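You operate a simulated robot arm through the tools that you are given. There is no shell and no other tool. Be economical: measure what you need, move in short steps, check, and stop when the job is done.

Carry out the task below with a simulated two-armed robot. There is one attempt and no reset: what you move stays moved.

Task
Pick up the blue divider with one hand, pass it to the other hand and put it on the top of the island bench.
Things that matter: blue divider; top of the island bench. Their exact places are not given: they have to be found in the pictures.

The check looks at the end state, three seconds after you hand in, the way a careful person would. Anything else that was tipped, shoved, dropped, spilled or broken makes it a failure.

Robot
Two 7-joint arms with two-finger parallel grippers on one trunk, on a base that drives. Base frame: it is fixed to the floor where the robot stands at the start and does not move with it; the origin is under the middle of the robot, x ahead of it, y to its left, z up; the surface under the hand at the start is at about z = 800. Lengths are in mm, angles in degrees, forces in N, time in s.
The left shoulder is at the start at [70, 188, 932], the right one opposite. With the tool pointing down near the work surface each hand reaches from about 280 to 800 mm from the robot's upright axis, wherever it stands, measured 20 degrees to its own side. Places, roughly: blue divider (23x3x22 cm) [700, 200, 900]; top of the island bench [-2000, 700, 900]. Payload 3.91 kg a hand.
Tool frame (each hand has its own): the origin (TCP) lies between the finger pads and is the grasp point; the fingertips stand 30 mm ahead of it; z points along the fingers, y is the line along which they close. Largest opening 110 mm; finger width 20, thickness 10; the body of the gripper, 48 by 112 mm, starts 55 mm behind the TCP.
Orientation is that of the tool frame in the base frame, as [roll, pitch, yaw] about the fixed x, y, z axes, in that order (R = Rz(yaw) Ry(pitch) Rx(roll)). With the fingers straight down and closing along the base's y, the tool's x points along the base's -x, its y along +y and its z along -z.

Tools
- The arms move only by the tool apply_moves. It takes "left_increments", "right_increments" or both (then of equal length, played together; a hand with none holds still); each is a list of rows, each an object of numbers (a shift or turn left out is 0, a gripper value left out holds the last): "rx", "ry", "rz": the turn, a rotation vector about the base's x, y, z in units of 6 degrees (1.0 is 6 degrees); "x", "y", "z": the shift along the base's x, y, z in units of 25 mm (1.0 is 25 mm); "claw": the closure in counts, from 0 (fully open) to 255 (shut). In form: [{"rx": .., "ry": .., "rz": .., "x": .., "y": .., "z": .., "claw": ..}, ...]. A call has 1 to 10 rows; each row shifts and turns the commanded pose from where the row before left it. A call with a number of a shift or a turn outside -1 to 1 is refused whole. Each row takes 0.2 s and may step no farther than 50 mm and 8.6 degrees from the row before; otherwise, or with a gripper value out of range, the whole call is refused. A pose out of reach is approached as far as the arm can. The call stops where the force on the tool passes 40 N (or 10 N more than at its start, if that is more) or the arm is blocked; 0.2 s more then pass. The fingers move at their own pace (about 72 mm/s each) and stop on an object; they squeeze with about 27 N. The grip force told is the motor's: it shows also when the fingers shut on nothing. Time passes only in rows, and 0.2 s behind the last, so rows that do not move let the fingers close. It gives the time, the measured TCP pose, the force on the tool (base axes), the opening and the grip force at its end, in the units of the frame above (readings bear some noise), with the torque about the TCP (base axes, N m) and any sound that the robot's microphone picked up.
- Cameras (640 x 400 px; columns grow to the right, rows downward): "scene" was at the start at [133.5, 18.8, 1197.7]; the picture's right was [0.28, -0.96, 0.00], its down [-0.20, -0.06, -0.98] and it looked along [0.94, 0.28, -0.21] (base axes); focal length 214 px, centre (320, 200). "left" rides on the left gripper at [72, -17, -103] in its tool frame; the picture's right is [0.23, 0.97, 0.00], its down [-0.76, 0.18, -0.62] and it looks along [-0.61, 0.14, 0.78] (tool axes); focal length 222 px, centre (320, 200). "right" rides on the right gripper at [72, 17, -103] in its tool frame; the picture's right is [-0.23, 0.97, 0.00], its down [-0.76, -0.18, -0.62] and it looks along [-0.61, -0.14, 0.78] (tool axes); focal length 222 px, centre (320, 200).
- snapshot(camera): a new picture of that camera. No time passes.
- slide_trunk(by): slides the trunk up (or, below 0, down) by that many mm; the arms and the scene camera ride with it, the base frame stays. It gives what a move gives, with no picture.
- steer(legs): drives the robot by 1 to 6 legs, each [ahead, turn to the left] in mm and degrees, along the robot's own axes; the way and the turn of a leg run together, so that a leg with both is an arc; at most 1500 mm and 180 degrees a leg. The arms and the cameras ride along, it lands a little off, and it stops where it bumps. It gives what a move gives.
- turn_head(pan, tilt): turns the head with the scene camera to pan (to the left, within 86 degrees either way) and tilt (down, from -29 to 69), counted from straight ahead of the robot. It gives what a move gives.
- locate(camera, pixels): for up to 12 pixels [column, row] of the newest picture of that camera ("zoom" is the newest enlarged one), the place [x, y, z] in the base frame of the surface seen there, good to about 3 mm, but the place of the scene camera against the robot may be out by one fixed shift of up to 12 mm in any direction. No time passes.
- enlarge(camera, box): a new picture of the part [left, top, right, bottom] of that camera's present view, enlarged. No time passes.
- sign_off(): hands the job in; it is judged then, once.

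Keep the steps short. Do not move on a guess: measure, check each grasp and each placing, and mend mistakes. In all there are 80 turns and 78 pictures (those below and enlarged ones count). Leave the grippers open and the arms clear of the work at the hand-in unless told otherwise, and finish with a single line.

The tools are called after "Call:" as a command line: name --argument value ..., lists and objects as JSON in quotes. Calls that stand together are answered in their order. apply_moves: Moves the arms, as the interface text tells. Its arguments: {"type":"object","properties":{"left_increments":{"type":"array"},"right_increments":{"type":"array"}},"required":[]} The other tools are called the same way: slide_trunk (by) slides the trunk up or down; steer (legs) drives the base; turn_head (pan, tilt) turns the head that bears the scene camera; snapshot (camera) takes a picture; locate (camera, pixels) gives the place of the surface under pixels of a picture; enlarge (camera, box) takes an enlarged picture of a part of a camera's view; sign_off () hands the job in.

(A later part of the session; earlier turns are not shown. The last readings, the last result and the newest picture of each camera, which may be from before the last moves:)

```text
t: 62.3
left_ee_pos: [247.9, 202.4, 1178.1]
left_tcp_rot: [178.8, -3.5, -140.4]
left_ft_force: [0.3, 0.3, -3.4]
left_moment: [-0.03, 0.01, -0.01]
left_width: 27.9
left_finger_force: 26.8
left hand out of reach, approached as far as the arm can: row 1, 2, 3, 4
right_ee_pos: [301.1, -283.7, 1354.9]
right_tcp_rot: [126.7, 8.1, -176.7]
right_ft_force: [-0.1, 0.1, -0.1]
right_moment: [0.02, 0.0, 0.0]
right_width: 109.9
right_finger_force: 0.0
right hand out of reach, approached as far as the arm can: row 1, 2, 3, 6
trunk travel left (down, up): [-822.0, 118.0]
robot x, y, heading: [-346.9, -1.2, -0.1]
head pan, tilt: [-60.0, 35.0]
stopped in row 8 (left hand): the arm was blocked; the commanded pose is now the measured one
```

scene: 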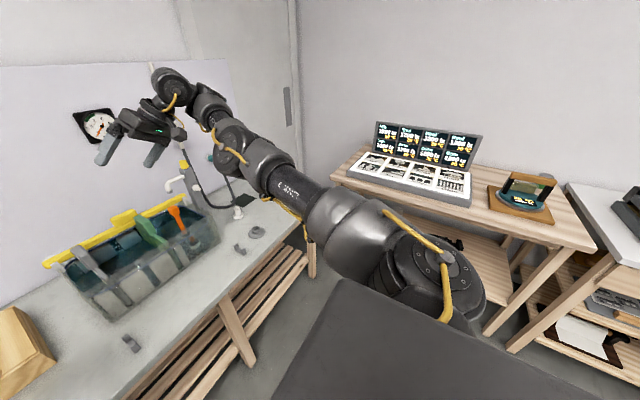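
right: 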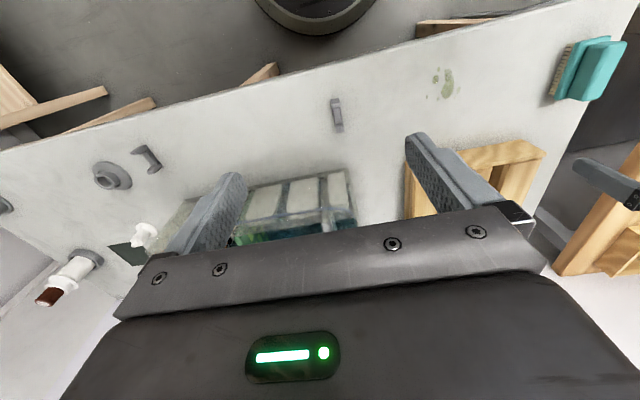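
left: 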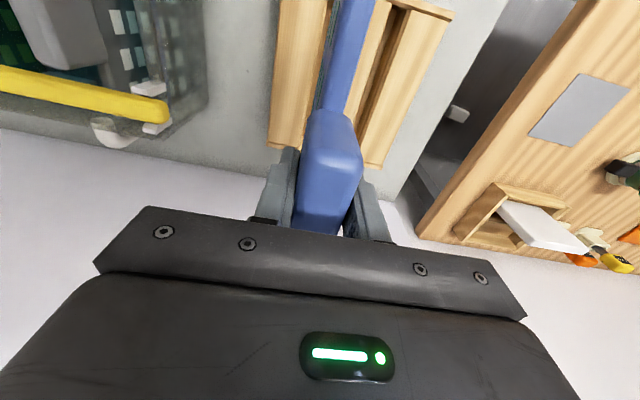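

The right hand came in once its fingers pointed left. I keep lowering it in this orientation to the height where the arms work best (~1180), and turn the left hand back toward its original yaw, where it moved freely.

Call:
apply_moves --left_increments '[{"rz": -0.7}, {"rz": -0.7}, {"rz": -0.7}, {"rz": -0.7}, {"rz": -0.7}, {"rz": -0.7}, {}, {}, {}, {}]' --right_increments '[{"z": -0.8}, {"z": -0.8}, {"z": -0.8}, {"z": -0.8}, {"z": -0.8}, {"z": -0.8}, {"z": -0.8}, {"z": -0.8}, {}, {}]'

Call:
turn_head --pan -15 --tilt 30

Call:
snapshot --camera "scene"

```text
t: 64.5
left_ee_pos: [245.0, 208.9, 1172.2]
left_tcp_rot: [179.4, -4.2, -164.5]
left_ft_force: [0.8, 0.3, -2.9]
left_moment: [-0.01, 0.0, 0.01]
left_width: 27.8
left_finger_force: 27.1
right_ee_pos: [325.8, -296.5, 1202.2]
right_tcp_rot: [126.8, 8.2, -176.7]
right_ft_force: [0.3, -0.4, 0.7]
right_moment: [-0.01, -0.02, 0.03]
right_width: 110.2
right_finger_force: 0.0
right hand out of reach, approached as far as the arm can: row 1, 2, 3, 4, 6
trunk travel left (down, up): [-822.0, 118.0]
robot x, y, heading: [-342.0, -2.0, -0.1]
head pan, tilt: [-60.0, 35.0]
```

```text
t: 65.6
left_ee_pos: [245.4, 207.9, 1175.5]
left_tcp_rot: [179.7, -4.0, -164.5]
left_ft_force: [-0.2, 0.3, -3.7]
left_moment: [0.01, -0.02, 0.0]
left_width: 27.9
left_finger_force: 27.3
right_ee_pos: [325.4, -296.2, 1202.6]
right_tcp_rot: [126.8, 8.1, -176.7]
right_ft_force: [-0.4, -0.1, -0.1]
right_moment: [0.01, 0.0, 0.0]
right_width: 109.9
right_finger_force: 0.0
trunk travel left (down, up): [-822.0, 118.0]
robot x, y, heading: [-347.4, 0.6, -0.1]
head pan, tilt: [-15.0, 30.0]
```

```text
53 pictures are left
```

scene: 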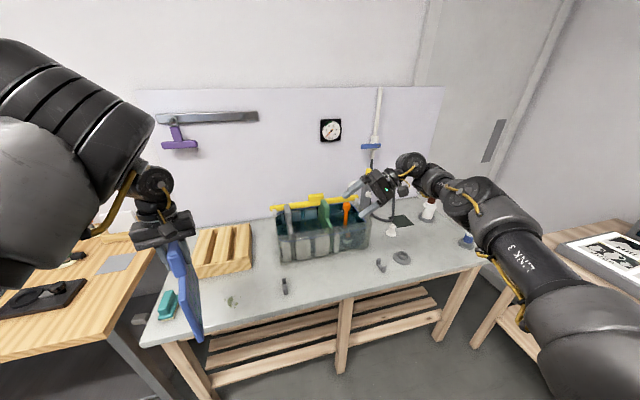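

The right hand is at z ≈ 1202, reached well. From this height I turn it back to straight down.

Call:
apply_moves --right_increments '[{"rx": -0.9, "ry": 0.12}, {"rx": -0.9, "ry": 0.12}, {"rx": -0.9, "ry": 0.12}, {"rx": -0.9, "ry": 0.12}, {"rx": -0.9, "ry": 0.12}, {"rx": -0.9, "ry": 0.12}, {"rx": -0.9, "ry": 0.12}, {"rx": -0.9, "ry": 0.12}, {"rx": -0.9, "ry": 0.12}, {"rx": -0.7}]'

```text
t: 67.8
left_ee_pos: [247.2, 209.0, 1178.0]
left_tcp_rot: [179.6, -3.9, -164.5]
left_ft_force: [0.3, 0.2, -2.1]
left_moment: [0.0, -0.02, -0.03]
left_width: 28.0
left_finger_force: 27.3
right_ee_pos: [336.2, -297.6, 1201.7]
right_tcp_rot: [169.6, -1.5, -174.1]
right_ft_force: [-0.1, -0.4, 0.0]
right_moment: [0.0, 0.0, 0.04]
right_width: 109.9
right_finger_force: 0.0
right hand out of reach, approached as far as the arm can: row 1, 2, 4, 9, 10
trunk travel left (down, up): [-822.0, 118.0]
robot x, y, heading: [-346.1, -0.3, 0.0]
head pan, tilt: [-15.0, 30.0]
```

Now it points almost straight down at a normal working height. I test drawing it inward and left, slowly.

Call:
apply_moves --right_increments '[{"x": -0.5, "y": 0.3, "rx": -0.3}, {"x": -0.5, "y": 0.3, "rx": -0.3}, {"x": -0.5, "y": 0.3, "rx": -0.3}, {"x": -0.5, "y": 0.3, "rx": -0.3}, {"x": -0.5, "y": 0.3, "rx": -0.3}, {"x": -0.5, "y": 0.3}, {}, {}]'

```text
t: 69.6
left_ee_pos: [246.9, 208.7, 1178.3]
left_tcp_rot: [179.6, -3.7, -164.5]
left_ft_force: [-0.9, -0.4, -2.8]
left_moment: [-0.02, 0.0, 0.01]
left_width: 27.7
left_finger_force: 27.2
right_ee_pos: [339.4, -272.2, 1199.5]
right_tcp_rot: [170.3, -1.3, -174.6]
right_ft_force: [0.2, -1.0, -0.6]
right_moment: [-0.01, 0.03, 0.02]
right_width: 110.2
right_finger_force: 0.1
right hand out of reach, approached as far as the arm can: row 1, 2, 3, 4, 5, 6
trunk travel left (down, up): [-822.0, 118.0]
robot x, y, heading: [-342.3, -4.2, -0.3]
head pan, tilt: [-15.0, 30.0]
```

Sideways works, inward does not. I test straight down.

Call:
apply_moves --right_increments '[{"z": -0.8}, {"z": -0.8}, {"z": -0.8}, {"z": -0.8}, {}, {"x": -0.8}, {"x": -0.8}, {"x": -0.8}, {}]'

```text
t: 71.6
left_ee_pos: [247.1, 209.3, 1178.9]
left_tcp_rot: [179.6, -3.7, -164.5]
left_ft_force: [-0.5, 1.3, -4.0]
left_moment: [0.01, 0.01, 0.0]
left_width: 27.9
left_finger_force: 27.0
right_ee_pos: [338.5, -261.9, 1161.8]
right_tcp_rot: [170.9, -2.4, -174.5]
right_ft_force: [1.0, -0.4, -0.7]
right_moment: [-0.01, 0.01, 0.0]
right_width: 109.8
right_finger_force: 0.2
right hand out of reach, approached as far as the arm can: row 1, 2, 3, 4, 6, 7, 8
trunk travel left (down, up): [-822.0, 118.0]
robot x, y, heading: [-341.6, -2.4, -0.4]
head pan, tilt: [-15.0, 30.0]
```

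I test whether a turn about the vertical frees the inward motion.

Call:
apply_moves --right_increments '[{"rz": -0.8, "x": -0.5}, {"rz": -0.8, "x": -0.5}, {"rz": -0.8, "x": -0.5}, {"rz": -0.8, "x": -0.5}, {"rz": -0.8, "x": -0.5}, {"rz": -0.8, "x": -0.5}, {}, {}]'

```text
t: 73.4
left_ee_pos: [248.2, 208.5, 1178.8]
left_tcp_rot: [179.7, -3.7, -164.6]
left_ft_force: [-0.3, -0.3, -3.6]
left_moment: [0.01, -0.01, 0.01]
left_width: 27.7
left_finger_force: 26.5
right_ee_pos: [348.9, -231.1, 1212.7]
right_tcp_rot: [171.5, -2.5, 156.7]
right_ft_force: [-0.1, -0.6, 0.4]
right_moment: [-0.03, 0.06, 0.02]
right_width: 110.0
right_finger_force: 0.0
right hand out of reach, approached as far as the arm can: row 1, 2, 3, 4, 5, 6
trunk travel left (down, up): [-822.0, 118.0]
robot x, y, heading: [-343.9, 0.2, -0.7]
head pan, tilt: [-15.0, 30.0]
```

Wrong direction (it pushed up). I turn the other way.

Call:
apply_moves --right_increments '[{"rz": 1}, {"rz": 1}, {"rz": 1}, {"rz": 1}, {"rz": 1}, {"rz": 1}, {"rz": 1, "x": -0.4}, {"rz": 1, "x": -0.4}, {"rz": 1, "x": -0.4}, {"rz": 1, "x": -0.4}]'

Call:
apply_moves --right_increments '[{"x": -0.5, "z": -0.3}, {"x": -0.5, "z": -0.3}, {"x": -0.5, "z": -0.3}, {"x": -0.5, "z": -0.3}, {"x": -0.5, "z": -0.3}, {"x": -0.5, "z": -0.3}, {}, {}]'

```text
t: 75.4
left_ee_pos: [247.8, 211.6, 1177.0]
left_tcp_rot: [179.8, -3.9, -164.2]
left_ft_force: [1.3, 0.1, -2.5]
left_moment: [0.0, 0.01, 0.01]
left_width: 27.9
left_finger_force: 27.1
right_ee_pos: [328.4, -205.3, 1196.4]
right_tcp_rot: [169.1, -1.4, -153.8]
right_ft_force: [0.2, 14.2, -5.1]
right_moment: [-1.43, -0.27, -0.81]
right_width: 110.1
right_finger_force: 0.1
right hand out of reach, approached as far as the arm can: row 4, 5, 6, 7, 8, 9
trunk travel left (down, up): [-822.0, 118.0]
robot x, y, heading: [-342.0, 4.9, -0.3]
head pan, tilt: [-15.0, 30.0]
stopped in row 9 (right hand): the force on the tool passed its limit at 73 N (the readings are from after the stop); the commanded pose is now the measured one
```

```text
t: 76.3
left_ee_pos: [246.5, 210.9, 1177.3]
left_tcp_rot: [179.9, -3.8, -164.2]
left_ft_force: [-1.5, -0.1, -3.2]
left_moment: [0.0, 0.01, -0.01]
left_width: 27.8
left_finger_force: 26.8
right_ee_pos: [329.1, -203.9, 1194.0]
right_tcp_rot: [168.8, -1.4, -153.9]
right_ft_force: [1.7, 15.0, -7.4]
right_moment: [-1.42, -0.36, -0.87]
right_width: 110.1
right_finger_force: 0.1
right hand out of reach, approached as far as the arm can: row 1, 2, 3, 4
trunk travel left (down, up): [-822.0, 118.0]
robot x, y, heading: [-342.9, 1.7, -0.1]
head pan, tilt: [-15.0, 30.0]
stopped in row 4 (right hand): the force on the tool passed its limit at 45 N (the readings are from after the stop); the commanded pose is now the measured one
```

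Contact on the right hand: force 14 N in +y. I look at what it touches.

Call:
snapshot --camera "scene"

Call:
snapshot --camera "right"

```text
52 pictures are left
```

scene: 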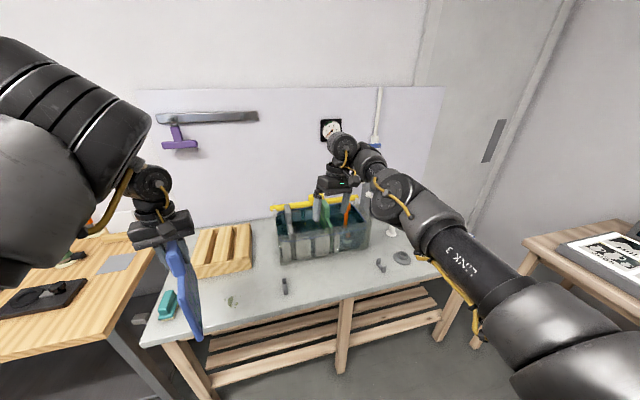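

```text
51 pictures are left
```

right: 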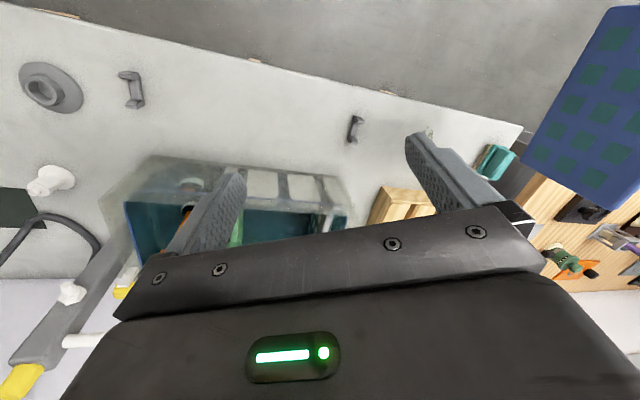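

Nothing outside is touched – the gripper presses on its own forearm. A better handover: both hands horizontal, facing each other, with the plate flat between them (left holds the handle, right takes the bottom edge). Both arms prefer fingers pointing inward. I start turning both, backing the right hand outward.

Call:
apply_moves --left_increments '[{"rz": -0.5, "rx": -0.6}, {"rz": -0.5, "rx": -0.6}, {"rz": -0.5, "rx": -0.6}, {"rz": -0.5, "rx": -0.6}, {"rz": -0.5, "rx": -0.6}, {"rx": -0.8}, {"rx": -0.8}, {"rx": -0.8}, {"rx": -0.8}, {}]' --right_increments '[{"rz": -0.8, "y": -0.3}, {"rz": -0.8, "y": -0.3}, {"rz": -0.8, "y": -0.3}, {"rz": -0.8, "y": -0.3}, {"rz": -0.8, "rx": 0.5}, {"rx": 0.9}, {"rx": 0.9}, {"rx": 0.9}, {"rx": 0.9}, {}]'

```text
t: 78.5
left_ee_pos: [236.1, 211.2, 1173.3]
left_tcp_rot: [-143.2, -5.2, 177.3]
left_ft_force: [0.2, -0.4, -2.5]
left_moment: [0.18, -0.02, -0.01]
left_width: 27.8
left_finger_force: 26.8
left hand out of reach, approached as far as the arm can: row 9
right_ee_pos: [341.7, -236.2, 1194.6]
right_tcp_rot: [144.3, -0.3, -177.5]
right_ft_force: [0.3, 0.1, -0.7]
right_moment: [-0.05, -0.02, -0.02]
right_width: 109.9
right_finger_force: 0.0
right hand out of reach, approached as far as the arm can: row 2, 4, 5
trunk travel left (down, up): [-822.0, 118.0]
robot x, y, heading: [-342.7, -1.0, -0.2]
head pan, tilt: [-15.0, 30.0]
```

Both follow well now. I continue turning both toward horizontal.

Call:
apply_moves --left_increments '[{"rx": -0.9}, {"rx": -0.9}, {"rx": -0.9}, {"rx": -0.9}, {"rx": -0.9}, {"rx": -0.9}, {"rx": -0.9}, {"rx": -0.9}, {}, {}]' --right_increments '[{"rx": 0.9, "y": -0.3}, {"rx": 0.9, "y": -0.3}, {"rx": 0.9, "y": -0.3}, {"rx": 0.9, "y": -0.3}, {"rx": 0.9}, {"rx": 0.9}, {"rx": 0.9}, {"rx": 0.9}, {}, {}]'

Call:
snapshot --camera "scene"

```text
t: 80.7
left_ee_pos: [128.7, 240.2, 1155.5]
left_tcp_rot: [-125.5, -4.8, 176.3]
left_ft_force: [-0.6, -0.5, -2.6]
left_moment: [0.26, 0.01, -0.03]
left_width: 27.8
left_finger_force: 26.8
left hand out of reach, approached as far as the arm can: row 1, 2, 3, 4, 5, 6, 7, 8
right_ee_pos: [343.5, -265.6, 1193.9]
right_tcp_rot: [101.2, 1.4, -178.1]
right_ft_force: [0.7, 0.4, 0.2]
right_moment: [-0.03, 0.03, 0.0]
right_width: 109.7
right_finger_force: 0.1
trunk travel left (down, up): [-822.0, 118.0]
robot x, y, heading: [-342.5, 1.1, 0.1]
head pan, tilt: [-15.0, 30.0]
```

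```text
50 pictures are left
```

scene: 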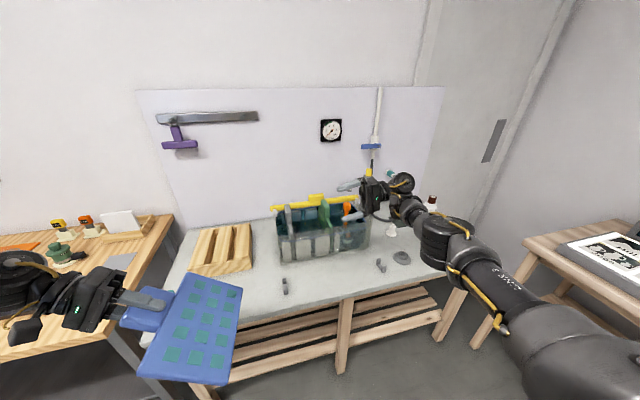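

The right hand is nearly horizontal; the left is at 54° and has come inward. I move the left forward while tilting further, and draw the right back.

Call:
apply_moves --left_increments '[{"rx": -0.7, "x": 0.5}, {"rx": -0.7, "x": 0.5}, {"rx": -0.7, "x": 0.5}, {"rx": -0.7, "x": 0.5}, {"rx": -0.7, "x": 0.5}, {"rx": -0.7, "x": 0.5}, {"rx": -0.7, "x": 0.5}, {"rx": -0.7, "x": 0.5}, {}, {}]' --right_increments '[{"rx": 0.25, "x": -0.5}, {"rx": 0.25, "x": -0.5}, {"rx": 0.25, "x": -0.5}, {"rx": 0.25, "x": -0.5}, {"rx": 0.25, "x": -0.5}, {"rx": 0.25, "x": -0.5}, {"rx": 0.25, "x": -0.5}, {"rx": 0.25, "x": -0.5}, {}, {}]'

```text
t: 82.9
left_ee_pos: [30.4, 318.7, 1252.5]
left_tcp_rot: [-100.9, -4.6, 175.5]
left_ft_force: [-0.5, -0.7, -3.6]
left_moment: [0.3, -0.03, 0.0]
left_width: 28.1
left_finger_force: 27.3
left hand out of reach, approached as far as the arm can: row 1, 2, 3, 4, 5, 6, 7, 8
right_ee_pos: [241.7, -265.2, 1194.6]
right_tcp_rot: [89.2, 1.9, -178.5]
right_ft_force: [-0.6, -0.7, 1.0]
right_moment: [0.01, -0.05, 0.04]
right_width: 109.8
right_finger_force: 0.1
trunk travel left (down, up): [-822.0, 118.0]
robot x, y, heading: [-342.1, -0.5, -0.2]
head pan, tilt: [-15.0, 30.0]
```

The right hand follows exactly now. The left is tilted 79° but came inward; I see where it is and try to move it forward/right without turning.

Call:
apply_moves --left_increments '[{"x": 0.5, "y": -0.3}, {"x": 0.5, "y": -0.3}, {"x": 0.5, "y": -0.3}, {"x": 0.5, "y": -0.3}, {"x": 0.5, "y": -0.3}, {"x": 0.5, "y": -0.3}, {}, {}]' --right_increments '[{"x": -0.3}, {"x": -0.3}, {"x": -0.3}, {"x": -0.3}, {}, {}, {}, {}]'

Call:
turn_head --pan 0 --tilt 40

Call:
snapshot --camera "scene"

```text
t: 84.7
left_ee_pos: [29.3, 292.8, 1273.7]
left_tcp_rot: [-101.0, -4.5, 175.5]
left_ft_force: [0.1, 0.4, -2.9]
left_moment: [0.27, -0.03, -0.02]
left_width: 28.1
left_finger_force: 26.8
left hand out of reach, approached as far as the arm can: row 1, 2, 3, 4, 5, 6
right_ee_pos: [212.0, -264.3, 1195.2]
right_tcp_rot: [89.2, 2.0, -178.5]
right_ft_force: [0.1, 1.1, 0.8]
right_moment: [-0.01, 0.05, 0.02]
right_width: 110.0
right_finger_force: 0.1
trunk travel left (down, up): [-822.0, 118.0]
robot x, y, heading: [-343.9, 4.0, -0.5]
head pan, tilt: [-15.0, 30.0]
```

```text
t: 85.5
left_ee_pos: [29.5, 293.5, 1273.1]
left_tcp_rot: [-101.1, -4.5, 175.4]
left_ft_force: [-0.3, 0.1, -2.5]
left_moment: [0.29, -0.04, 0.01]
left_width: 27.9
left_finger_force: 26.7
right_ee_pos: [212.2, -263.8, 1196.2]
right_tcp_rot: [89.3, 1.8, -178.2]
right_ft_force: [0.0, -0.5, 1.0]
right_moment: [0.02, 0.02, -0.03]
right_width: 110.1
right_finger_force: 0.0
trunk travel left (down, up): [-822.0, 118.0]
robot x, y, heading: [-342.0, 2.8, 0.0]
head pan, tilt: [0.0, 40.0]
```

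```text
49 pictures are left
```

scene: 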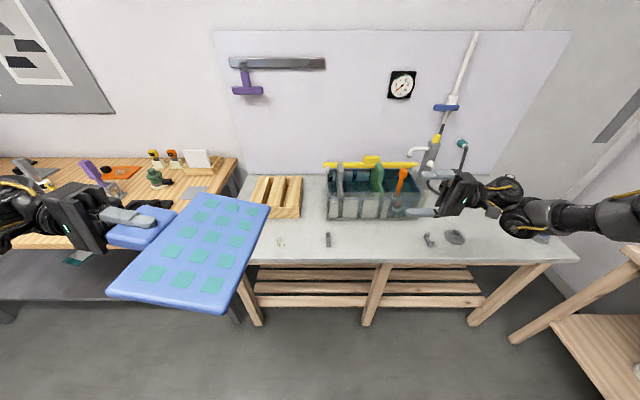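

A clear view: the plate is near flat, handle in the left hand, bottom edge facing the right hand from (268,207) to (222,310). I measure the edge and plate.

Call:
locate --camera "scene" --pixels '[[264, 210], [244, 255], [221, 304], [195, 198], [115, 290], [225, 245], [200, 255], [175, 215], [445, 212], [415, 211]]'

```text
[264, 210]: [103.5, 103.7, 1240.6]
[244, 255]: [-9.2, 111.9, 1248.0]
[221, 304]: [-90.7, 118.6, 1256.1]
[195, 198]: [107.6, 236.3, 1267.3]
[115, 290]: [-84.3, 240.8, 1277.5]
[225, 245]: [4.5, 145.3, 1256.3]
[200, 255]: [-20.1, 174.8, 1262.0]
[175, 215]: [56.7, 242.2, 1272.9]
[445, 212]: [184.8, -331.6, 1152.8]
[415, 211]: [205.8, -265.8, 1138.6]
```

The edge centre is near (10, 120, 1241) (corrected by the scene offset) with the plate tilted ~11°. I turn the right hand to be in line with the plate and bring it to a standoff in front of the edge.

Call:
apply_moves --right_increments '[{"rx": 0.58, "ry": 0.29, "rz": -0.4, "x": -0.8, "y": 0.9, "claw": 0}, {"rx": 0.58, "ry": 0.29, "rz": -0.4, "x": -0.8, "y": 0.9}, {"rx": 0.58, "ry": 0.29, "rz": -0.4, "x": -0.8, "y": 0.9}, {"x": -0.8, "y": 0.9, "z": 0.2}, {"x": -0.8, "y": 0.9, "z": 0.2}, {"x": -0.8, "y": 0.9, "z": 0.2}, {"x": -0.8, "y": 0.9, "z": 0.2}, {"x": -0.8, "y": 0.9, "z": 0.2}, {"x": -0.8, "y": 0.9, "z": 0.2}, {}]'

Call:
snapshot --camera "scene"

Call:
snapshot --camera "right"

```text
t: 87.7
left_ee_pos: [29.5, 294.5, 1274.0]
left_tcp_rot: [-101.0, -4.5, 175.4]
left_ft_force: [-0.2, -0.7, -4.1]
left_moment: [0.3, 0.02, -0.02]
left_width: 28.1
left_finger_force: 27.1
right_ee_pos: [171.2, -102.2, 1271.2]
right_tcp_rot: [79.0, -3.9, 174.9]
right_ft_force: [-0.4, -0.1, 0.9]
right_moment: [0.03, -0.01, -0.02]
right_width: 109.8
right_finger_force: 0.1
right hand out of reach, approached as far as the arm can: row 3, 4, 5, 6, 7, 8, 9
trunk travel left (down, up): [-822.0, 118.0]
robot x, y, heading: [-346.0, -3.8, -0.1]
head pan, tilt: [0.0, 40.0]
```

```text
48 pictures are left
```

scene: 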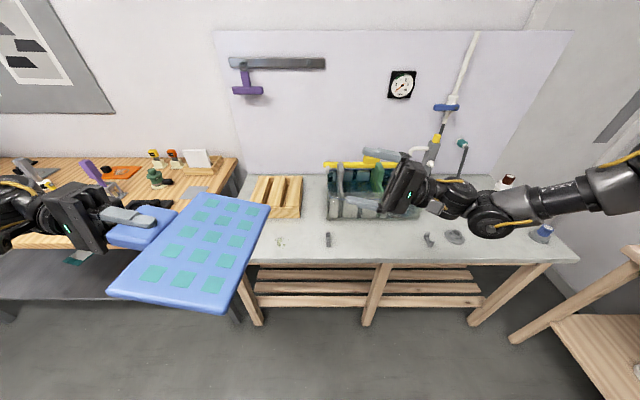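

```text
47 pictures are left
```

right: 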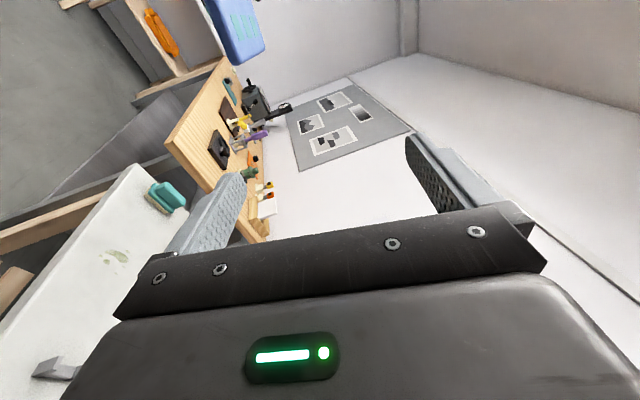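

The right hand met a limit on the diagonal path. I go back out a bit, then come inward first and only then left.

Call:
apply_moves --right_increments '[{"y": -0.9, "z": -0.4}, {"y": -0.9, "z": -0.4}, {"y": -0.9, "z": -0.4}, {"y": -0.9, "z": -0.4}, {"y": -0.9, "z": -0.4}, {"x": -0.7}, {"x": -0.7}, {"x": -0.7}, {"x": -0.7}, {}]'

Call:
apply_moves --right_increments '[{"x": -0.7}, {"x": -0.7}, {"x": -0.7}, {"x": -0.7}, {"x": -0.7}, {}, {}]'

```text
t: 89.9
left_ee_pos: [28.7, 293.5, 1273.1]
left_tcp_rot: [-100.9, -4.4, 175.4]
left_ft_force: [0.2, 0.1, -3.9]
left_moment: [0.28, -0.01, -0.01]
left_width: 27.8
left_finger_force: 26.8
right_ee_pos: [147.4, -233.6, 1234.5]
right_tcp_rot: [78.8, -3.8, 174.8]
right_ft_force: [-0.8, 0.3, 0.4]
right_moment: [0.0, 0.03, -0.02]
right_width: 110.0
right_finger_force: 0.0
right hand out of reach, approached as far as the arm can: row 6, 7, 8, 9
trunk travel left (down, up): [-822.0, 118.0]
robot x, y, heading: [-344.5, 0.8, -0.1]
head pan, tilt: [0.0, 40.0]
```

```text
t: 91.5
left_ee_pos: [28.6, 293.3, 1273.9]
left_tcp_rot: [-100.9, -4.6, 175.4]
left_ft_force: [-0.5, -0.3, -3.1]
left_moment: [0.29, 0.01, 0.0]
left_width: 28.0
left_finger_force: 27.4
right_ee_pos: [119.1, -267.4, 1260.5]
right_tcp_rot: [79.0, -3.9, 174.7]
right_ft_force: [-0.4, 0.5, -0.4]
right_moment: [0.02, 0.02, -0.01]
right_width: 110.1
right_finger_force: 0.0
right hand out of reach, approached as far as the arm can: row 1, 2, 3, 4, 5
trunk travel left (down, up): [-822.0, 118.0]
robot x, y, heading: [-344.4, -0.3, 0.1]
head pan, tilt: [0.0, 40.0]
```

The right arm works well farther out, so I change the meeting point: left returns to fingers-down (its good region, ~x 600 ahead of the robot), with the plate turned crosswise, and the right hand comes horizontally from the side, closing along x. First I bring the left back, and the right a bit outward.

Call:
apply_moves --left_increments '[{"rx": 0.95, "x": 0.6}, {"rx": 0.95, "x": 0.6}, {"rx": 0.95, "x": 0.6}, {"rx": 0.95, "x": 0.6}, {"rx": 0.95, "x": 0.6}, {"rx": 0.95, "x": 0.6}, {"rx": 0.95, "x": 0.6}, {"rx": 0.95, "x": 0.6}, {"rx": 0.95, "x": 0.6}, {"rx": 0.95, "x": 0.6}]' --right_increments '[{"x": 0.8, "z": -0.4}, {"x": 0.8, "z": -0.4}, {"x": 0.8, "z": -0.4}, {"x": 0.8, "z": -0.4}, {"x": 0.8}, {"x": 0.8}, {}, {}, {}, {}]'

Call:
apply_moves --left_increments '[{"rx": 0.9, "x": 0.4}, {"rx": 0.9, "x": 0.4}, {"rx": 0.9, "x": 0.4}, {"rx": 0.6, "x": 0.4}, {"x": 0.4}, {}, {}]'

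```text
t: 93.7
left_ee_pos: [181.7, 291.2, 1270.5]
left_tcp_rot: [-158.2, -6.4, -178.9]
left_ft_force: [0.1, 0.8, -3.5]
left_moment: [0.11, -0.01, 0.0]
left_width: 27.9
left_finger_force: 27.3
right_ee_pos: [239.0, -269.3, 1216.7]
right_tcp_rot: [79.0, -3.8, 174.6]
right_ft_force: [0.7, 0.7, 0.6]
right_moment: [-0.01, 0.01, -0.01]
right_width: 109.9
right_finger_force: 0.0
trunk travel left (down, up): [-822.0, 118.0]
robot x, y, heading: [-345.2, -1.5, -0.0]
head pan, tilt: [0.0, 40.0]
```

```text
t: 95.3
left_ee_pos: [229.1, 291.7, 1271.6]
left_tcp_rot: [-178.0, -5.6, -177.0]
left_ft_force: [-0.4, -0.2, -2.4]
left_moment: [0.03, -0.02, 0.02]
left_width: 27.8
left_finger_force: 26.8
right_ee_pos: [238.5, -269.6, 1217.0]
right_tcp_rot: [78.9, -3.7, 174.6]
right_ft_force: [0.5, -0.2, -0.5]
right_moment: [0.0, 0.02, -0.02]
right_width: 109.9
right_finger_force: 0.1
trunk travel left (down, up): [-822.0, 118.0]
robot x, y, heading: [-343.3, 3.5, -0.2]
head pan, tilt: [0.0, 40.0]
```

Everything follows exactly here. Now I spin the left hand about the vertical so the plate lies crosswise, and spin the right hand about its own axis so it closes along x.

Call:
apply_moves --left_increments '[{"ry": -0.93, "rx": 0.33}, {"rz": 0.95}, {"rz": 0.95}, {"rz": 0.95}, {"rz": 0.95}, {"rz": 0.95}, {"rz": 0.95}, {"rz": 0.95}, {"rz": 0.95}, {}]' --right_increments '[{"rx": -0.9, "rz": 0.4}, {"rx": -0.9, "rz": 0.4}, {"ry": -0.95}, {"ry": -0.95}, {"ry": -0.95}, {"ry": -0.95}, {"ry": -0.95}, {"ry": -0.95}, {"ry": -0.95}, {}]'

Call:
snapshot --camera "scene"

```text
t: 97.5
left_ee_pos: [229.1, 292.9, 1268.9]
left_tcp_rot: [-179.6, 0.1, -131.0]
left_ft_force: [-0.5, -0.5, -2.7]
left_moment: [-0.01, 0.0, 0.0]
left_width: 28.0
left_finger_force: 27.1
right_ee_pos: [253.8, -272.7, 1226.4]
right_tcp_rot: [88.9, 36.9, 178.6]
right_ft_force: [-0.5, 0.2, 0.2]
right_moment: [0.03, 0.0, -0.03]
right_width: 110.1
right_finger_force: 0.1
right hand out of reach, approached as far as the arm can: row 8, 9
trunk travel left (down, up): [-822.0, 118.0]
robot x, y, heading: [-343.7, 1.6, -0.1]
head pan, tilt: [0.0, 40.0]
```

```text
46 pictures are left
```

scene: 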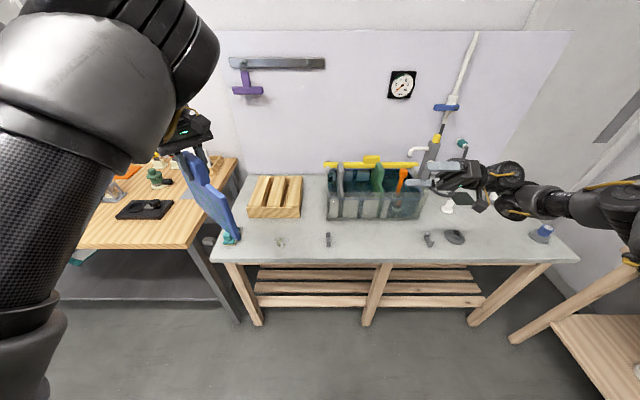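

Good. I continue both spins.

Call:
apply_moves --left_increments '[{"rz": 0.95}, {"rz": 0.95}, {"rz": 0.95}, {"rz": 0.95}, {"rz": 0.95}, {"rz": 0.95}, {"rz": 0.95}, {"rz": 0.2}, {}, {}]' --right_increments '[{"ry": -0.95}, {"ry": -0.95}, {"ry": -0.95}, {"ry": -0.95}, {"ry": -0.95}, {"ry": -0.95}, {"ry": -0.95}, {"ry": -0.95}, {"ry": -0.95}, {}]'

```text
t: 98.7
left_ee_pos: [230.0, 294.8, 1270.2]
left_tcp_rot: [-179.7, 0.0, -104.2]
left_ft_force: [-0.3, -0.1, -3.6]
left_moment: [0.0, 0.03, 0.0]
left_width: 27.9
left_finger_force: 26.6
right_ee_pos: [290.3, -306.7, 1216.4]
right_tcp_rot: [83.4, 63.0, 173.3]
right_ft_force: [27.9, 85.4, 12.0]
right_moment: [3.75, -0.99, -1.51]
right_width: 109.9
right_finger_force: 0.1
right hand out of reach, approached as far as the arm can: row 1, 2, 3, 4
trunk travel left (down, up): [-822.0, 118.0]
robot x, y, heading: [-344.0, 0.0, -0.4]
head pan, tilt: [0.0, 40.0]
stopped in row 5 (right hand): the force on the tool passed its limit at 248 N (the readings are from after the stop); the commanded pose is now the measured one
```

The right hand's camera side presses on its own forearm. I back off at once and will spin the other way (camera up).

Call:
apply_moves --right_increments '[{"ry": 0.9}, {"ry": 0.9}, {"ry": 0.9}, {"ry": 0.9}, {"ry": 0.9}, {"ry": 0.9}, {"ry": 0.9}, {"ry": 0.9}, {"ry": 0.9}, {"ry": 0.9}]' --left_increments '[{"rz": 0.5}, {"rz": 0.5}, {"rz": 0.5}, {"rz": 0.5}, {"rz": 0.3}, {}, {}, {}, {}, {}]'

```text
t: 99.0
left_ee_pos: [230.3, 291.9, 1269.3]
left_tcp_rot: [-179.6, 0.0, -103.9]
left_ft_force: [-0.4, 0.4, -2.7]
left_moment: [-0.02, -0.03, -0.02]
left_width: 27.8
left_finger_force: 27.2
right_ee_pos: [289.5, -308.0, 1214.9]
right_tcp_rot: [82.8, 62.9, 172.7]
right_ft_force: [8.4, 36.2, 13.5]
right_moment: [0.59, 0.33, -1.2]
right_width: 110.0
right_finger_force: 0.0
trunk travel left (down, up): [-822.0, 118.0]
robot x, y, heading: [-346.0, 2.1, -0.1]
head pan, tilt: [0.0, 40.0]
stopped in row 1 (right hand): the force on the tool passed its limit at 141 N (the readings are from after the stop); the commanded pose is now the measured one
```

The force is falling (36 N). I ease it further in the direction of the push (+y) while turning back.

Call:
apply_moves --right_increments '[{"y": 0.3, "x": 0.1}, {"y": 0.3, "x": 0.1}, {"ry": 0.3, "y": 0.2}]'

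Call:
snapshot --camera "scene"

```text
t: 99.6
left_ee_pos: [230.7, 293.2, 1268.7]
left_tcp_rot: [-179.7, -0.1, -103.9]
left_ft_force: [0.3, 0.7, -3.0]
left_moment: [-0.03, 0.01, -0.01]
left_width: 28.1
left_finger_force: 26.4
right_ee_pos: [296.8, -295.6, 1213.0]
right_tcp_rot: [82.5, 62.8, 172.3]
right_ft_force: [9.3, 26.1, 5.2]
right_moment: [1.03, -0.3, -0.36]
right_width: 109.8
right_finger_force: 0.0
right hand out of reach, approached as far as the arm can: row 2
trunk travel left (down, up): [-822.0, 118.0]
robot x, y, heading: [-342.9, -1.1, 0.0]
head pan, tilt: [0.0, 40.0]
stopped in row 3 (right hand): the force on the tool passed its limit at 58 N (the readings are from after the stop); the commanded pose is now the measured one
```

```text
45 pictures are left
```

scene: 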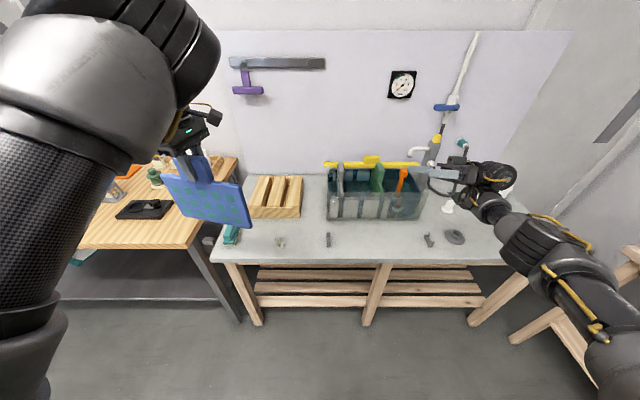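

I enlarge the wrist to see the contact.

Call:
enlarge --camera "scene" --box '[400, 130, 600, 300]'

```text
2.35 times, centred on (500, 215) of scene
```

zoom: 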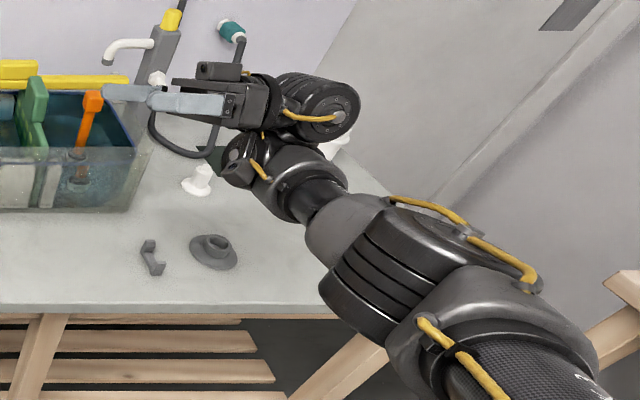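

The wrist is folded too sharply: the gripper's camera touches the forearm end. Turning the hand to point more forward should unfold it.

Call:
apply_moves --right_increments '[{"rz": -0.5, "y": 0.3}, {"rz": -0.5, "y": 0.3}, {"rz": -0.5}, {"rz": -0.5}, {"rz": -0.5}, {"rz": -0.5}]'

```text
t: 100.5
left_ee_pos: [229.4, 293.1, 1269.8]
left_tcp_rot: [-179.7, 0.0, -104.0]
left_ft_force: [-0.2, 0.1, -3.2]
left_moment: [0.0, 0.03, -0.01]
left_width: 27.5
left_finger_force: 27.0
right_ee_pos: [297.1, -296.6, 1212.8]
right_tcp_rot: [82.4, 62.6, 172.2]
right_ft_force: [6.7, 21.4, 4.3]
right_moment: [0.86, -0.24, -0.3]
right_width: 109.9
right_finger_force: 0.1
right hand out of reach, approached as far as the arm can: row 1, 2, 3, 4
trunk travel left (down, up): [-822.0, 118.0]
robot x, y, heading: [-345.1, -1.3, -0.3]
head pan, tilt: [0.0, 40.0]
stopped in row 4 (right hand): the force on the tool passed its limit at 40 N (the readings are from after the stop); the commanded pose is now the measured one
```

No motion. I retrace the way in: turn back while moving x−, y+.

Call:
apply_moves --right_increments '[{"ry": 0.4, "x": -0.4, "y": 0.35, "z": 0.1}, {"ry": 0.4, "x": -0.4, "y": 0.35, "z": 0.1}, {"ry": 0.4, "x": -0.4, "y": 0.35, "z": 0.1}, {"ry": 0.4, "x": -0.4, "y": 0.35, "z": 0.1}, {"ry": 0.4}, {"ry": 0.4}]'

```text
t: 100.8
left_ee_pos: [229.5, 291.1, 1269.7]
left_tcp_rot: [-179.8, 0.0, -104.0]
left_ft_force: [0.4, -0.8, -3.4]
left_moment: [0.02, 0.01, 0.0]
left_width: 27.9
left_finger_force: 26.9
right_ee_pos: [296.9, -297.7, 1212.4]
right_tcp_rot: [82.2, 62.5, 171.9]
right_ft_force: [8.9, 21.0, 3.9]
right_moment: [0.91, -0.29, -0.25]
right_width: 109.9
right_finger_force: 0.1
right hand out of reach, approached as far as the arm can: row 1
trunk travel left (down, up): [-822.0, 118.0]
robot x, y, heading: [-341.4, 0.5, 0.0]
head pan, tilt: [0.0, 40.0]
stopped in row 1 (right hand): the force on the tool passed its limit at 57 N (the readings are from after the stop); the commanded pose is now the measured one
```

The forearm pushes the hand toward +x/+y; that earlier direction gave relief. I repeat it.

Call:
apply_moves --right_increments '[{"y": 0.4, "x": 0.2}, {"y": 0.4, "x": 0.2}, {"y": 0.4, "x": 0.2}, {"y": 0.4, "x": 0.2}, {"y": 0.4, "x": 0.2}]'

Call:
apply_moves --right_increments '[{"z": 0.5}, {"z": 0.5}, {"z": 0.5}, {"z": 0.5}]'

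```text
t: 101.3
left_ee_pos: [230.1, 293.2, 1269.1]
left_tcp_rot: [-179.8, -0.1, -104.0]
left_ft_force: [-0.1, 0.2, -3.6]
left_moment: [0.0, 0.03, 0.02]
left_width: 27.8
left_finger_force: 26.7
right_ee_pos: [303.8, -281.4, 1212.3]
right_tcp_rot: [81.8, 62.2, 171.6]
right_ft_force: [7.6, 20.1, 4.1]
right_moment: [0.75, -0.13, -0.35]
right_width: 110.0
right_finger_force: 0.0
trunk travel left (down, up): [-822.0, 118.0]
robot x, y, heading: [-346.4, 2.2, -0.3]
head pan, tilt: [0.0, 40.0]
stopped in row 2 (right hand): the force on the tool passed its limit at 48 N (the readings are from after the stop); the commanded pose is now the measured one
```

```text
t: 102.3
left_ee_pos: [229.8, 292.0, 1270.2]
left_tcp_rot: [-179.6, 0.0, -104.0]
left_ft_force: [-0.8, 0.3, -3.1]
left_moment: [-0.01, 0.0, 0.02]
left_width: 27.7
left_finger_force: 26.8
right_ee_pos: [303.7, -287.3, 1261.6]
right_tcp_rot: [82.0, 62.4, 171.8]
right_ft_force: [-0.1, 0.0, 0.7]
right_moment: [-0.02, 0.02, 0.01]
right_width: 110.0
right_finger_force: 0.1
right hand out of reach, approached as far as the arm can: row 3
trunk travel left (down, up): [-822.0, 118.0]
robot x, y, heading: [-344.8, -0.1, 0.1]
head pan, tilt: [0.0, 40.0]
```

Raising freed it completely (force 0). I continue the spin while still rising.

Call:
apply_moves --right_increments '[{"z": 0.6}, {"z": 0.6}, {"ry": -0.6, "z": 0.5}, {"ry": -0.6, "z": 0.5}, {"ry": -0.6, "z": 0.4}, {"ry": -0.6}, {"ry": -0.6}, {"ry": -0.6}, {"ry": -0.6}, {}]' --left_increments '[{"rz": 0.5}, {"rz": 0.5}, {"rz": 0.5}, {"rz": 0.5}, {"rz": 0.3}, {}, {}, {}, {}, {}]'

Call:
snapshot --camera "scene"

```text
t: 103.6
left_ee_pos: [230.4, 293.3, 1268.8]
left_tcp_rot: [-179.8, -0.1, -90.2]
left_ft_force: [-0.5, -0.1, -2.7]
left_moment: [-0.02, 0.01, -0.04]
left_width: 27.9
left_finger_force: 27.4
right_ee_pos: [308.5, -290.4, 1325.5]
right_tcp_rot: [69.8, 73.3, 160.1]
right_ft_force: [23.8, 77.3, 19.0]
right_moment: [3.59, -0.93, -0.64]
right_width: 110.1
right_finger_force: 0.0
right hand out of reach, approached as far as the arm can: row 3, 5
trunk travel left (down, up): [-822.0, 118.0]
robot x, y, heading: [-340.0, 0.2, -0.0]
head pan, tilt: [0.0, 40.0]
stopped in row 6 (right hand): the force on the tool passed its limit at 241 N (the readings are from after the stop); the commanded pose is now the measured one
```

```text
43 pictures are left
```

scene: 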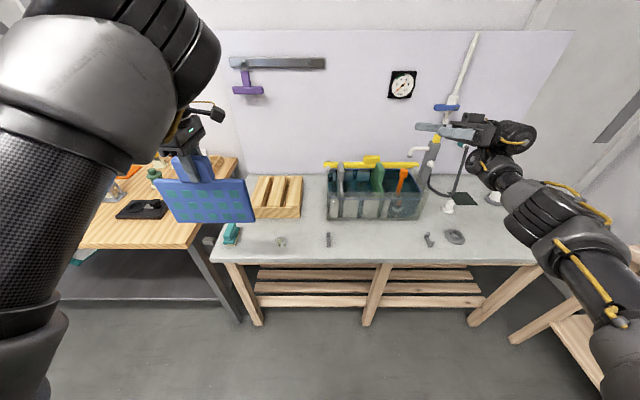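

Same contact again; that spin direction is a dead end. I raise to free it and then spin the opposite way (camera up).

Call:
apply_moves --right_increments '[{"z": 0.6}, {"z": 0.6}, {"z": 0.4}]'

Call:
apply_moves --right_increments '[{"ry": 0.6, "z": 0.2}, {"ry": 0.6, "z": 0.2}, {"ry": 0.8}, {"ry": 0.9}, {"ry": 0.9}, {"ry": 0.9}, {"ry": 0.9}, {"ry": 0.9}, {"ry": 0.9}, {"ry": 0.9}]'

```text
t: 103.8
left_ee_pos: [230.5, 292.9, 1268.2]
left_tcp_rot: [-179.8, -0.1, -90.2]
left_ft_force: [-0.2, -0.4, -1.7]
left_moment: [-0.03, 0.0, 0.0]
left_width: 28.1
left_finger_force: 27.2
right_ee_pos: [309.6, -291.5, 1327.3]
right_tcp_rot: [68.4, 73.3, 158.6]
right_ft_force: [14.7, 45.8, 13.2]
right_moment: [1.86, -0.54, -0.3]
right_width: 110.0
right_finger_force: 0.1
trunk travel left (down, up): [-822.0, 118.0]
robot x, y, heading: [-341.3, -2.1, -0.0]
head pan, tilt: [0.0, 40.0]
stopped in row 1 (right hand): the force on the tool passed its limit at 123 N (the readings are from after the stop); the commanded pose is now the measured one
```

```text
t: 106.0
left_ee_pos: [229.8, 292.5, 1268.6]
left_tcp_rot: [-179.8, 0.0, -90.3]
left_ft_force: [-0.3, -0.6, -3.3]
left_moment: [-0.03, 0.0, 0.01]
left_width: 27.9
left_finger_force: 27.4
right_ee_pos: [308.1, -291.2, 1336.4]
right_tcp_rot: [86.3, 24.3, 173.7]
right_ft_force: [-0.3, 0.5, 0.6]
right_moment: [0.0, -0.01, -0.01]
right_width: 110.0
right_finger_force: 0.0
trunk travel left (down, up): [-822.0, 118.0]
robot x, y, heading: [-342.3, 1.0, -0.0]
head pan, tilt: [0.0, 40.0]
```

Freed, spin now at −24°. I continue the spin to the positive side.

Call:
apply_moves --right_increments '[{"ry": 1}, {"ry": 1}, {"ry": 1}, {"ry": 1}, {"ry": 1}, {"ry": 1}, {"ry": 1}, {"ry": 1}, {"ry": 1}, {"ry": 1}]'

Call:
apply_moves --right_increments '[{"ry": 0.9}, {"ry": 0.9}, {"ry": 0.9}, {"ry": 0.9}, {"ry": 0.9}, {"ry": 0.9}, {"ry": 0.9}, {"ry": 0.9}, {"ry": 0.9}, {"ry": 0.9}]'

Call:
snapshot --camera "scene"

```text
t: 108.2
left_ee_pos: [230.0, 291.9, 1268.9]
left_tcp_rot: [-179.8, 0.0, -90.2]
left_ft_force: [0.6, -0.5, -3.4]
left_moment: [-0.05, 0.03, 0.0]
left_width: 27.9
left_finger_force: 27.0
right_ee_pos: [307.9, -291.2, 1337.4]
right_tcp_rot: [93.0, -35.2, 172.9]
right_ft_force: [0.1, -0.6, 0.0]
right_moment: [0.01, -0.01, 0.0]
right_width: 110.2
right_finger_force: 0.1
trunk travel left (down, up): [-822.0, 118.0]
robot x, y, heading: [-342.0, 1.1, -0.2]
head pan, tilt: [0.0, 40.0]
```

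```text
t: 110.5
left_ee_pos: [230.1, 293.7, 1268.7]
left_tcp_rot: [-179.9, -0.1, -90.3]
left_ft_force: [-0.8, -0.5, -3.6]
left_moment: [-0.02, -0.01, 0.0]
left_width: 27.8
left_finger_force: 26.4
right_ee_pos: [309.3, -291.9, 1336.8]
right_tcp_rot: [174.5, -84.2, 94.4]
right_ft_force: [-0.2, -0.1, 0.5]
right_moment: [0.01, -0.01, 0.01]
right_width: 110.0
right_finger_force: 0.2
trunk travel left (down, up): [-822.0, 118.0]
robot x, y, heading: [-343.0, 0.4, -0.1]
head pan, tilt: [0.0, 40.0]
```

```text
42 pictures are left
```

scene: 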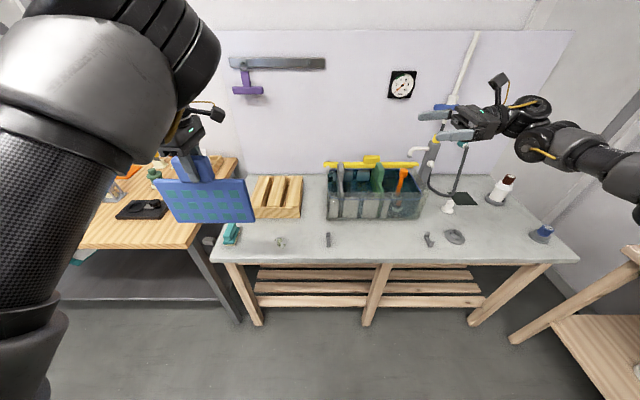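

Now the right hand points left with its camera up, closing along x, and follows exactly. The plate's near end faces it at about y ≈ 183, x ≈ 230. I bring the right hand down and across toward it.

Call:
apply_moves --right_increments '[{"y": 1, "z": -0.7, "x": -0.3}, {"y": 1, "z": -0.7, "x": -0.3}, {"y": 1, "z": -0.7, "x": -0.3}, {"y": 1, "z": -0.7, "x": -0.3}, {"y": 1, "z": -0.7, "x": -0.3}, {"y": 1, "z": -0.7, "x": -0.3}, {"y": 1, "z": -0.7, "x": -0.3}, {"y": 1, "z": -0.7, "x": -0.3}, {"y": 1, "z": -0.7, "x": -0.3}, {"y": 1, "z": -0.7, "x": -0.3}]'

Call:
snapshot --camera "scene"

```text
t: 112.7
left_ee_pos: [230.6, 293.3, 1268.1]
left_tcp_rot: [-179.7, -0.1, -90.2]
left_ft_force: [-0.1, 0.2, -2.4]
left_moment: [-0.01, -0.03, -0.01]
left_width: 27.6
left_finger_force: 26.7
right_ee_pos: [232.0, -39.0, 1163.0]
right_tcp_rot: [173.0, -84.2, 95.8]
right_ft_force: [-0.1, 0.8, -0.6]
right_moment: [-0.01, 0.04, 0.0]
right_width: 110.1
right_finger_force: 0.1
trunk travel left (down, up): [-822.0, 118.0]
robot x, y, heading: [-344.6, 4.0, 0.1]
head pan, tilt: [0.0, 40.0]
```

```text
41 pictures are left
```

scene: 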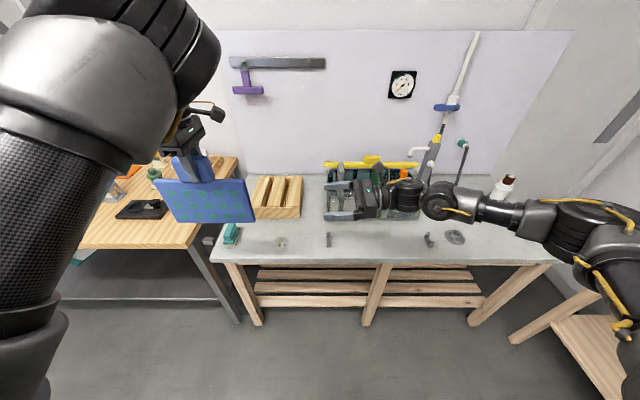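

Excellent. It is in line. I advance 130 mm more in y to a standoff and check with the right hand's camera.

Call:
apply_moves --right_increments '[{"y": 0.9}, {"y": 0.9}, {"y": 0.9}, {"y": 0.9}, {"y": 0.9}, {"y": 0.6}, {}]'

Call:
snapshot --camera "right"

Call:
enlarge --camera "scene" --box '[140, 120, 440, 300]'

```text
t: 114.2
left_ee_pos: [230.8, 293.4, 1269.5]
left_tcp_rot: [-179.9, -0.1, -90.2]
left_ft_force: [-1.1, 0.0, -2.8]
left_moment: [-0.06, 0.01, -0.03]
left_width: 27.8
left_finger_force: 27.1
right_ee_pos: [235.7, 86.7, 1161.4]
right_tcp_rot: [173.5, -84.2, 95.3]
right_ft_force: [1.2, -0.3, 0.4]
right_moment: [0.01, -0.04, 0.01]
right_width: 110.0
right_finger_force: 0.0
trunk travel left (down, up): [-822.0, 118.0]
robot x, y, heading: [-345.2, -3.0, -0.3]
head pan, tilt: [0.0, 40.0]
```

```text
40 pictures are left
```

right: 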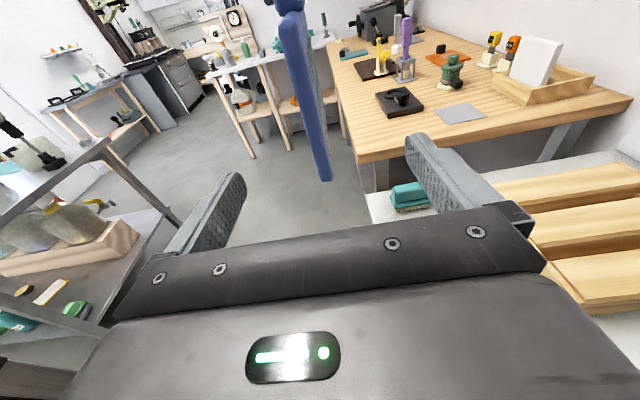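

```text
2.13 times, centred on (290, 210) of scene
```

zoom: 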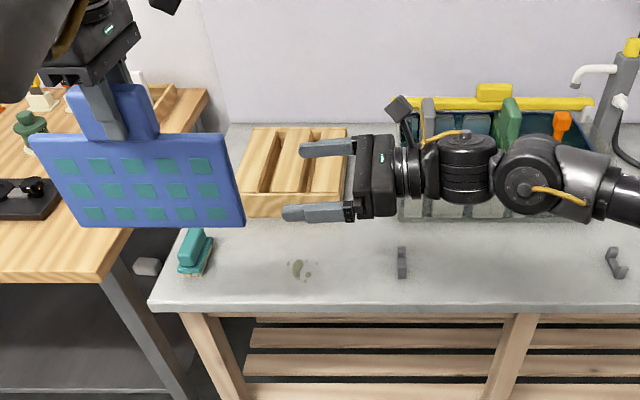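

The plate's end edge appears between the fingers, bottom corner at (325,178). I measure it.

Call:
locate --camera "right" --pixels '[[322, 165], [310, 120], [318, 120], [300, 60], [290, 25], [325, 175]]'

Call:
locate --camera "zoom" --pixels '[[240, 215], [222, 140], [230, 180], [130, 215], [60, 180]]'

```text
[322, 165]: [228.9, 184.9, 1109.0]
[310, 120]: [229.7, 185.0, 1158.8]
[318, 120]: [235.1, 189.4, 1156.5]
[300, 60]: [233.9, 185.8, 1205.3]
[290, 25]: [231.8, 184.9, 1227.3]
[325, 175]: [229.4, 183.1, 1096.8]
```

```text
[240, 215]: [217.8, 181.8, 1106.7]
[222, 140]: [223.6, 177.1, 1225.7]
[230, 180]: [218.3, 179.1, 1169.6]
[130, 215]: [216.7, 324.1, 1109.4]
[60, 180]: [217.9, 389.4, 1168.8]
```

Plate end: x ≈ 231, edge y ≈ 184, z 1093–1233. I advance 137 mm in y for a deep grip (TCP ~40 mm inside), with x −4, in small steps.

Call:
apply_moves --right_increments '[{"y": 0.6, "x": -0.1}, {"y": 0.6, "x": -0.1}, {"y": 0.6}, {"y": 0.6}, {"y": 0.6}, {"y": 0.6}, {"y": 0.6}, {"y": 0.6}, {"y": 0.65}, {}]'

Call:
snapshot --camera "right"

```text
t: 116.5
left_ee_pos: [231.0, 292.5, 1268.8]
left_tcp_rot: [-179.8, -0.1, -90.2]
left_ft_force: [0.7, -0.5, -3.1]
left_moment: [-0.02, 0.01, 0.01]
left_width: 28.1
left_finger_force: 26.8
right_ee_pos: [229.0, 225.2, 1161.9]
right_tcp_rot: [173.5, -84.2, 95.4]
right_ft_force: [-0.2, 0.2, -0.3]
right_moment: [0.03, -0.01, 0.02]
right_width: 110.0
right_finger_force: 0.0
trunk travel left (down, up): [-822.0, 118.0]
robot x, y, heading: [-343.7, -0.4, -0.0]
head pan, tilt: [0.0, 40.0]
```

```text
38 pictures are left
```

right: 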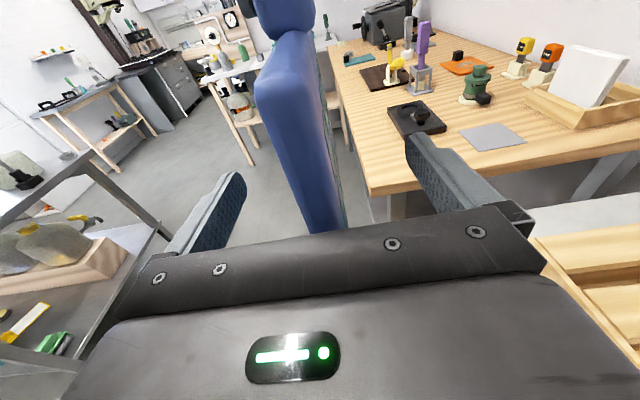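

The plate is well between the right fingers. I close the right hand.

Call:
apply_moves --right_increments '[{"x": 0.06, "claw": 255}, {}, {}, {}, {}, {}]'

```text
t: 117.8
left_ee_pos: [230.3, 292.8, 1268.8]
left_tcp_rot: [-179.8, 0.0, -90.1]
left_ft_force: [0.1, -0.4, -2.5]
left_moment: [-0.15, -0.42, -0.82]
left_width: 28.0
left_finger_force: 26.8
right_ee_pos: [230.3, 223.0, 1161.4]
right_tcp_rot: [173.8, -84.3, 95.3]
right_ft_force: [0.0, 1.2, 0.2]
right_moment: [0.11, 0.43, 0.76]
right_width: 16.0
right_finger_force: 26.7
trunk travel left (down, up): [-822.0, 118.0]
robot x, y, heading: [-341.7, 2.3, -0.3]
head pan, tilt: [0.0, 40.0]
```

Right holds at 16 mm with 27 N. I open the left hand and watch the load go over.

Call:
apply_moves --left_increments '[{"claw": 0}, {}, {}, {}, {}, {}]'

Call:
snapshot --camera "scene"

```text
t: 119.2
left_ee_pos: [229.9, 292.8, 1268.5]
left_tcp_rot: [-179.8, -0.1, -90.3]
left_ft_force: [-0.2, 0.9, 0.1]
left_moment: [-0.03, -0.02, 0.01]
left_width: 110.0
left_finger_force: 0.0
right_ee_pos: [229.7, 223.2, 1161.9]
right_tcp_rot: [173.7, -84.2, 95.3]
right_ft_force: [-1.0, -0.2, -0.1]
right_moment: [-0.27, -0.02, 0.01]
right_width: 16.2
right_finger_force: 26.7
trunk travel left (down, up): [-822.0, 118.0]
robot x, y, heading: [-344.8, 0.2, -0.1]
head pan, tilt: [0.0, 40.0]
```

```text
37 pictures are left
```

scene: 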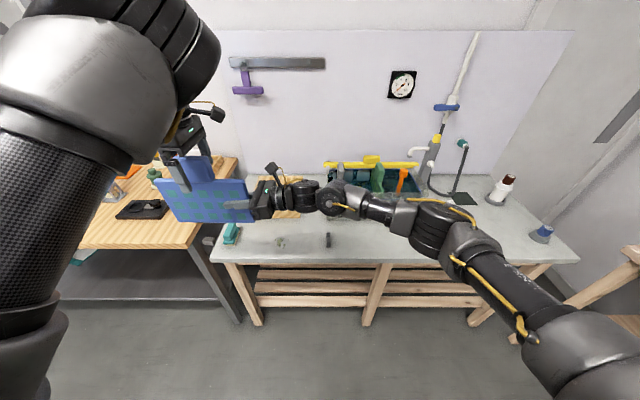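

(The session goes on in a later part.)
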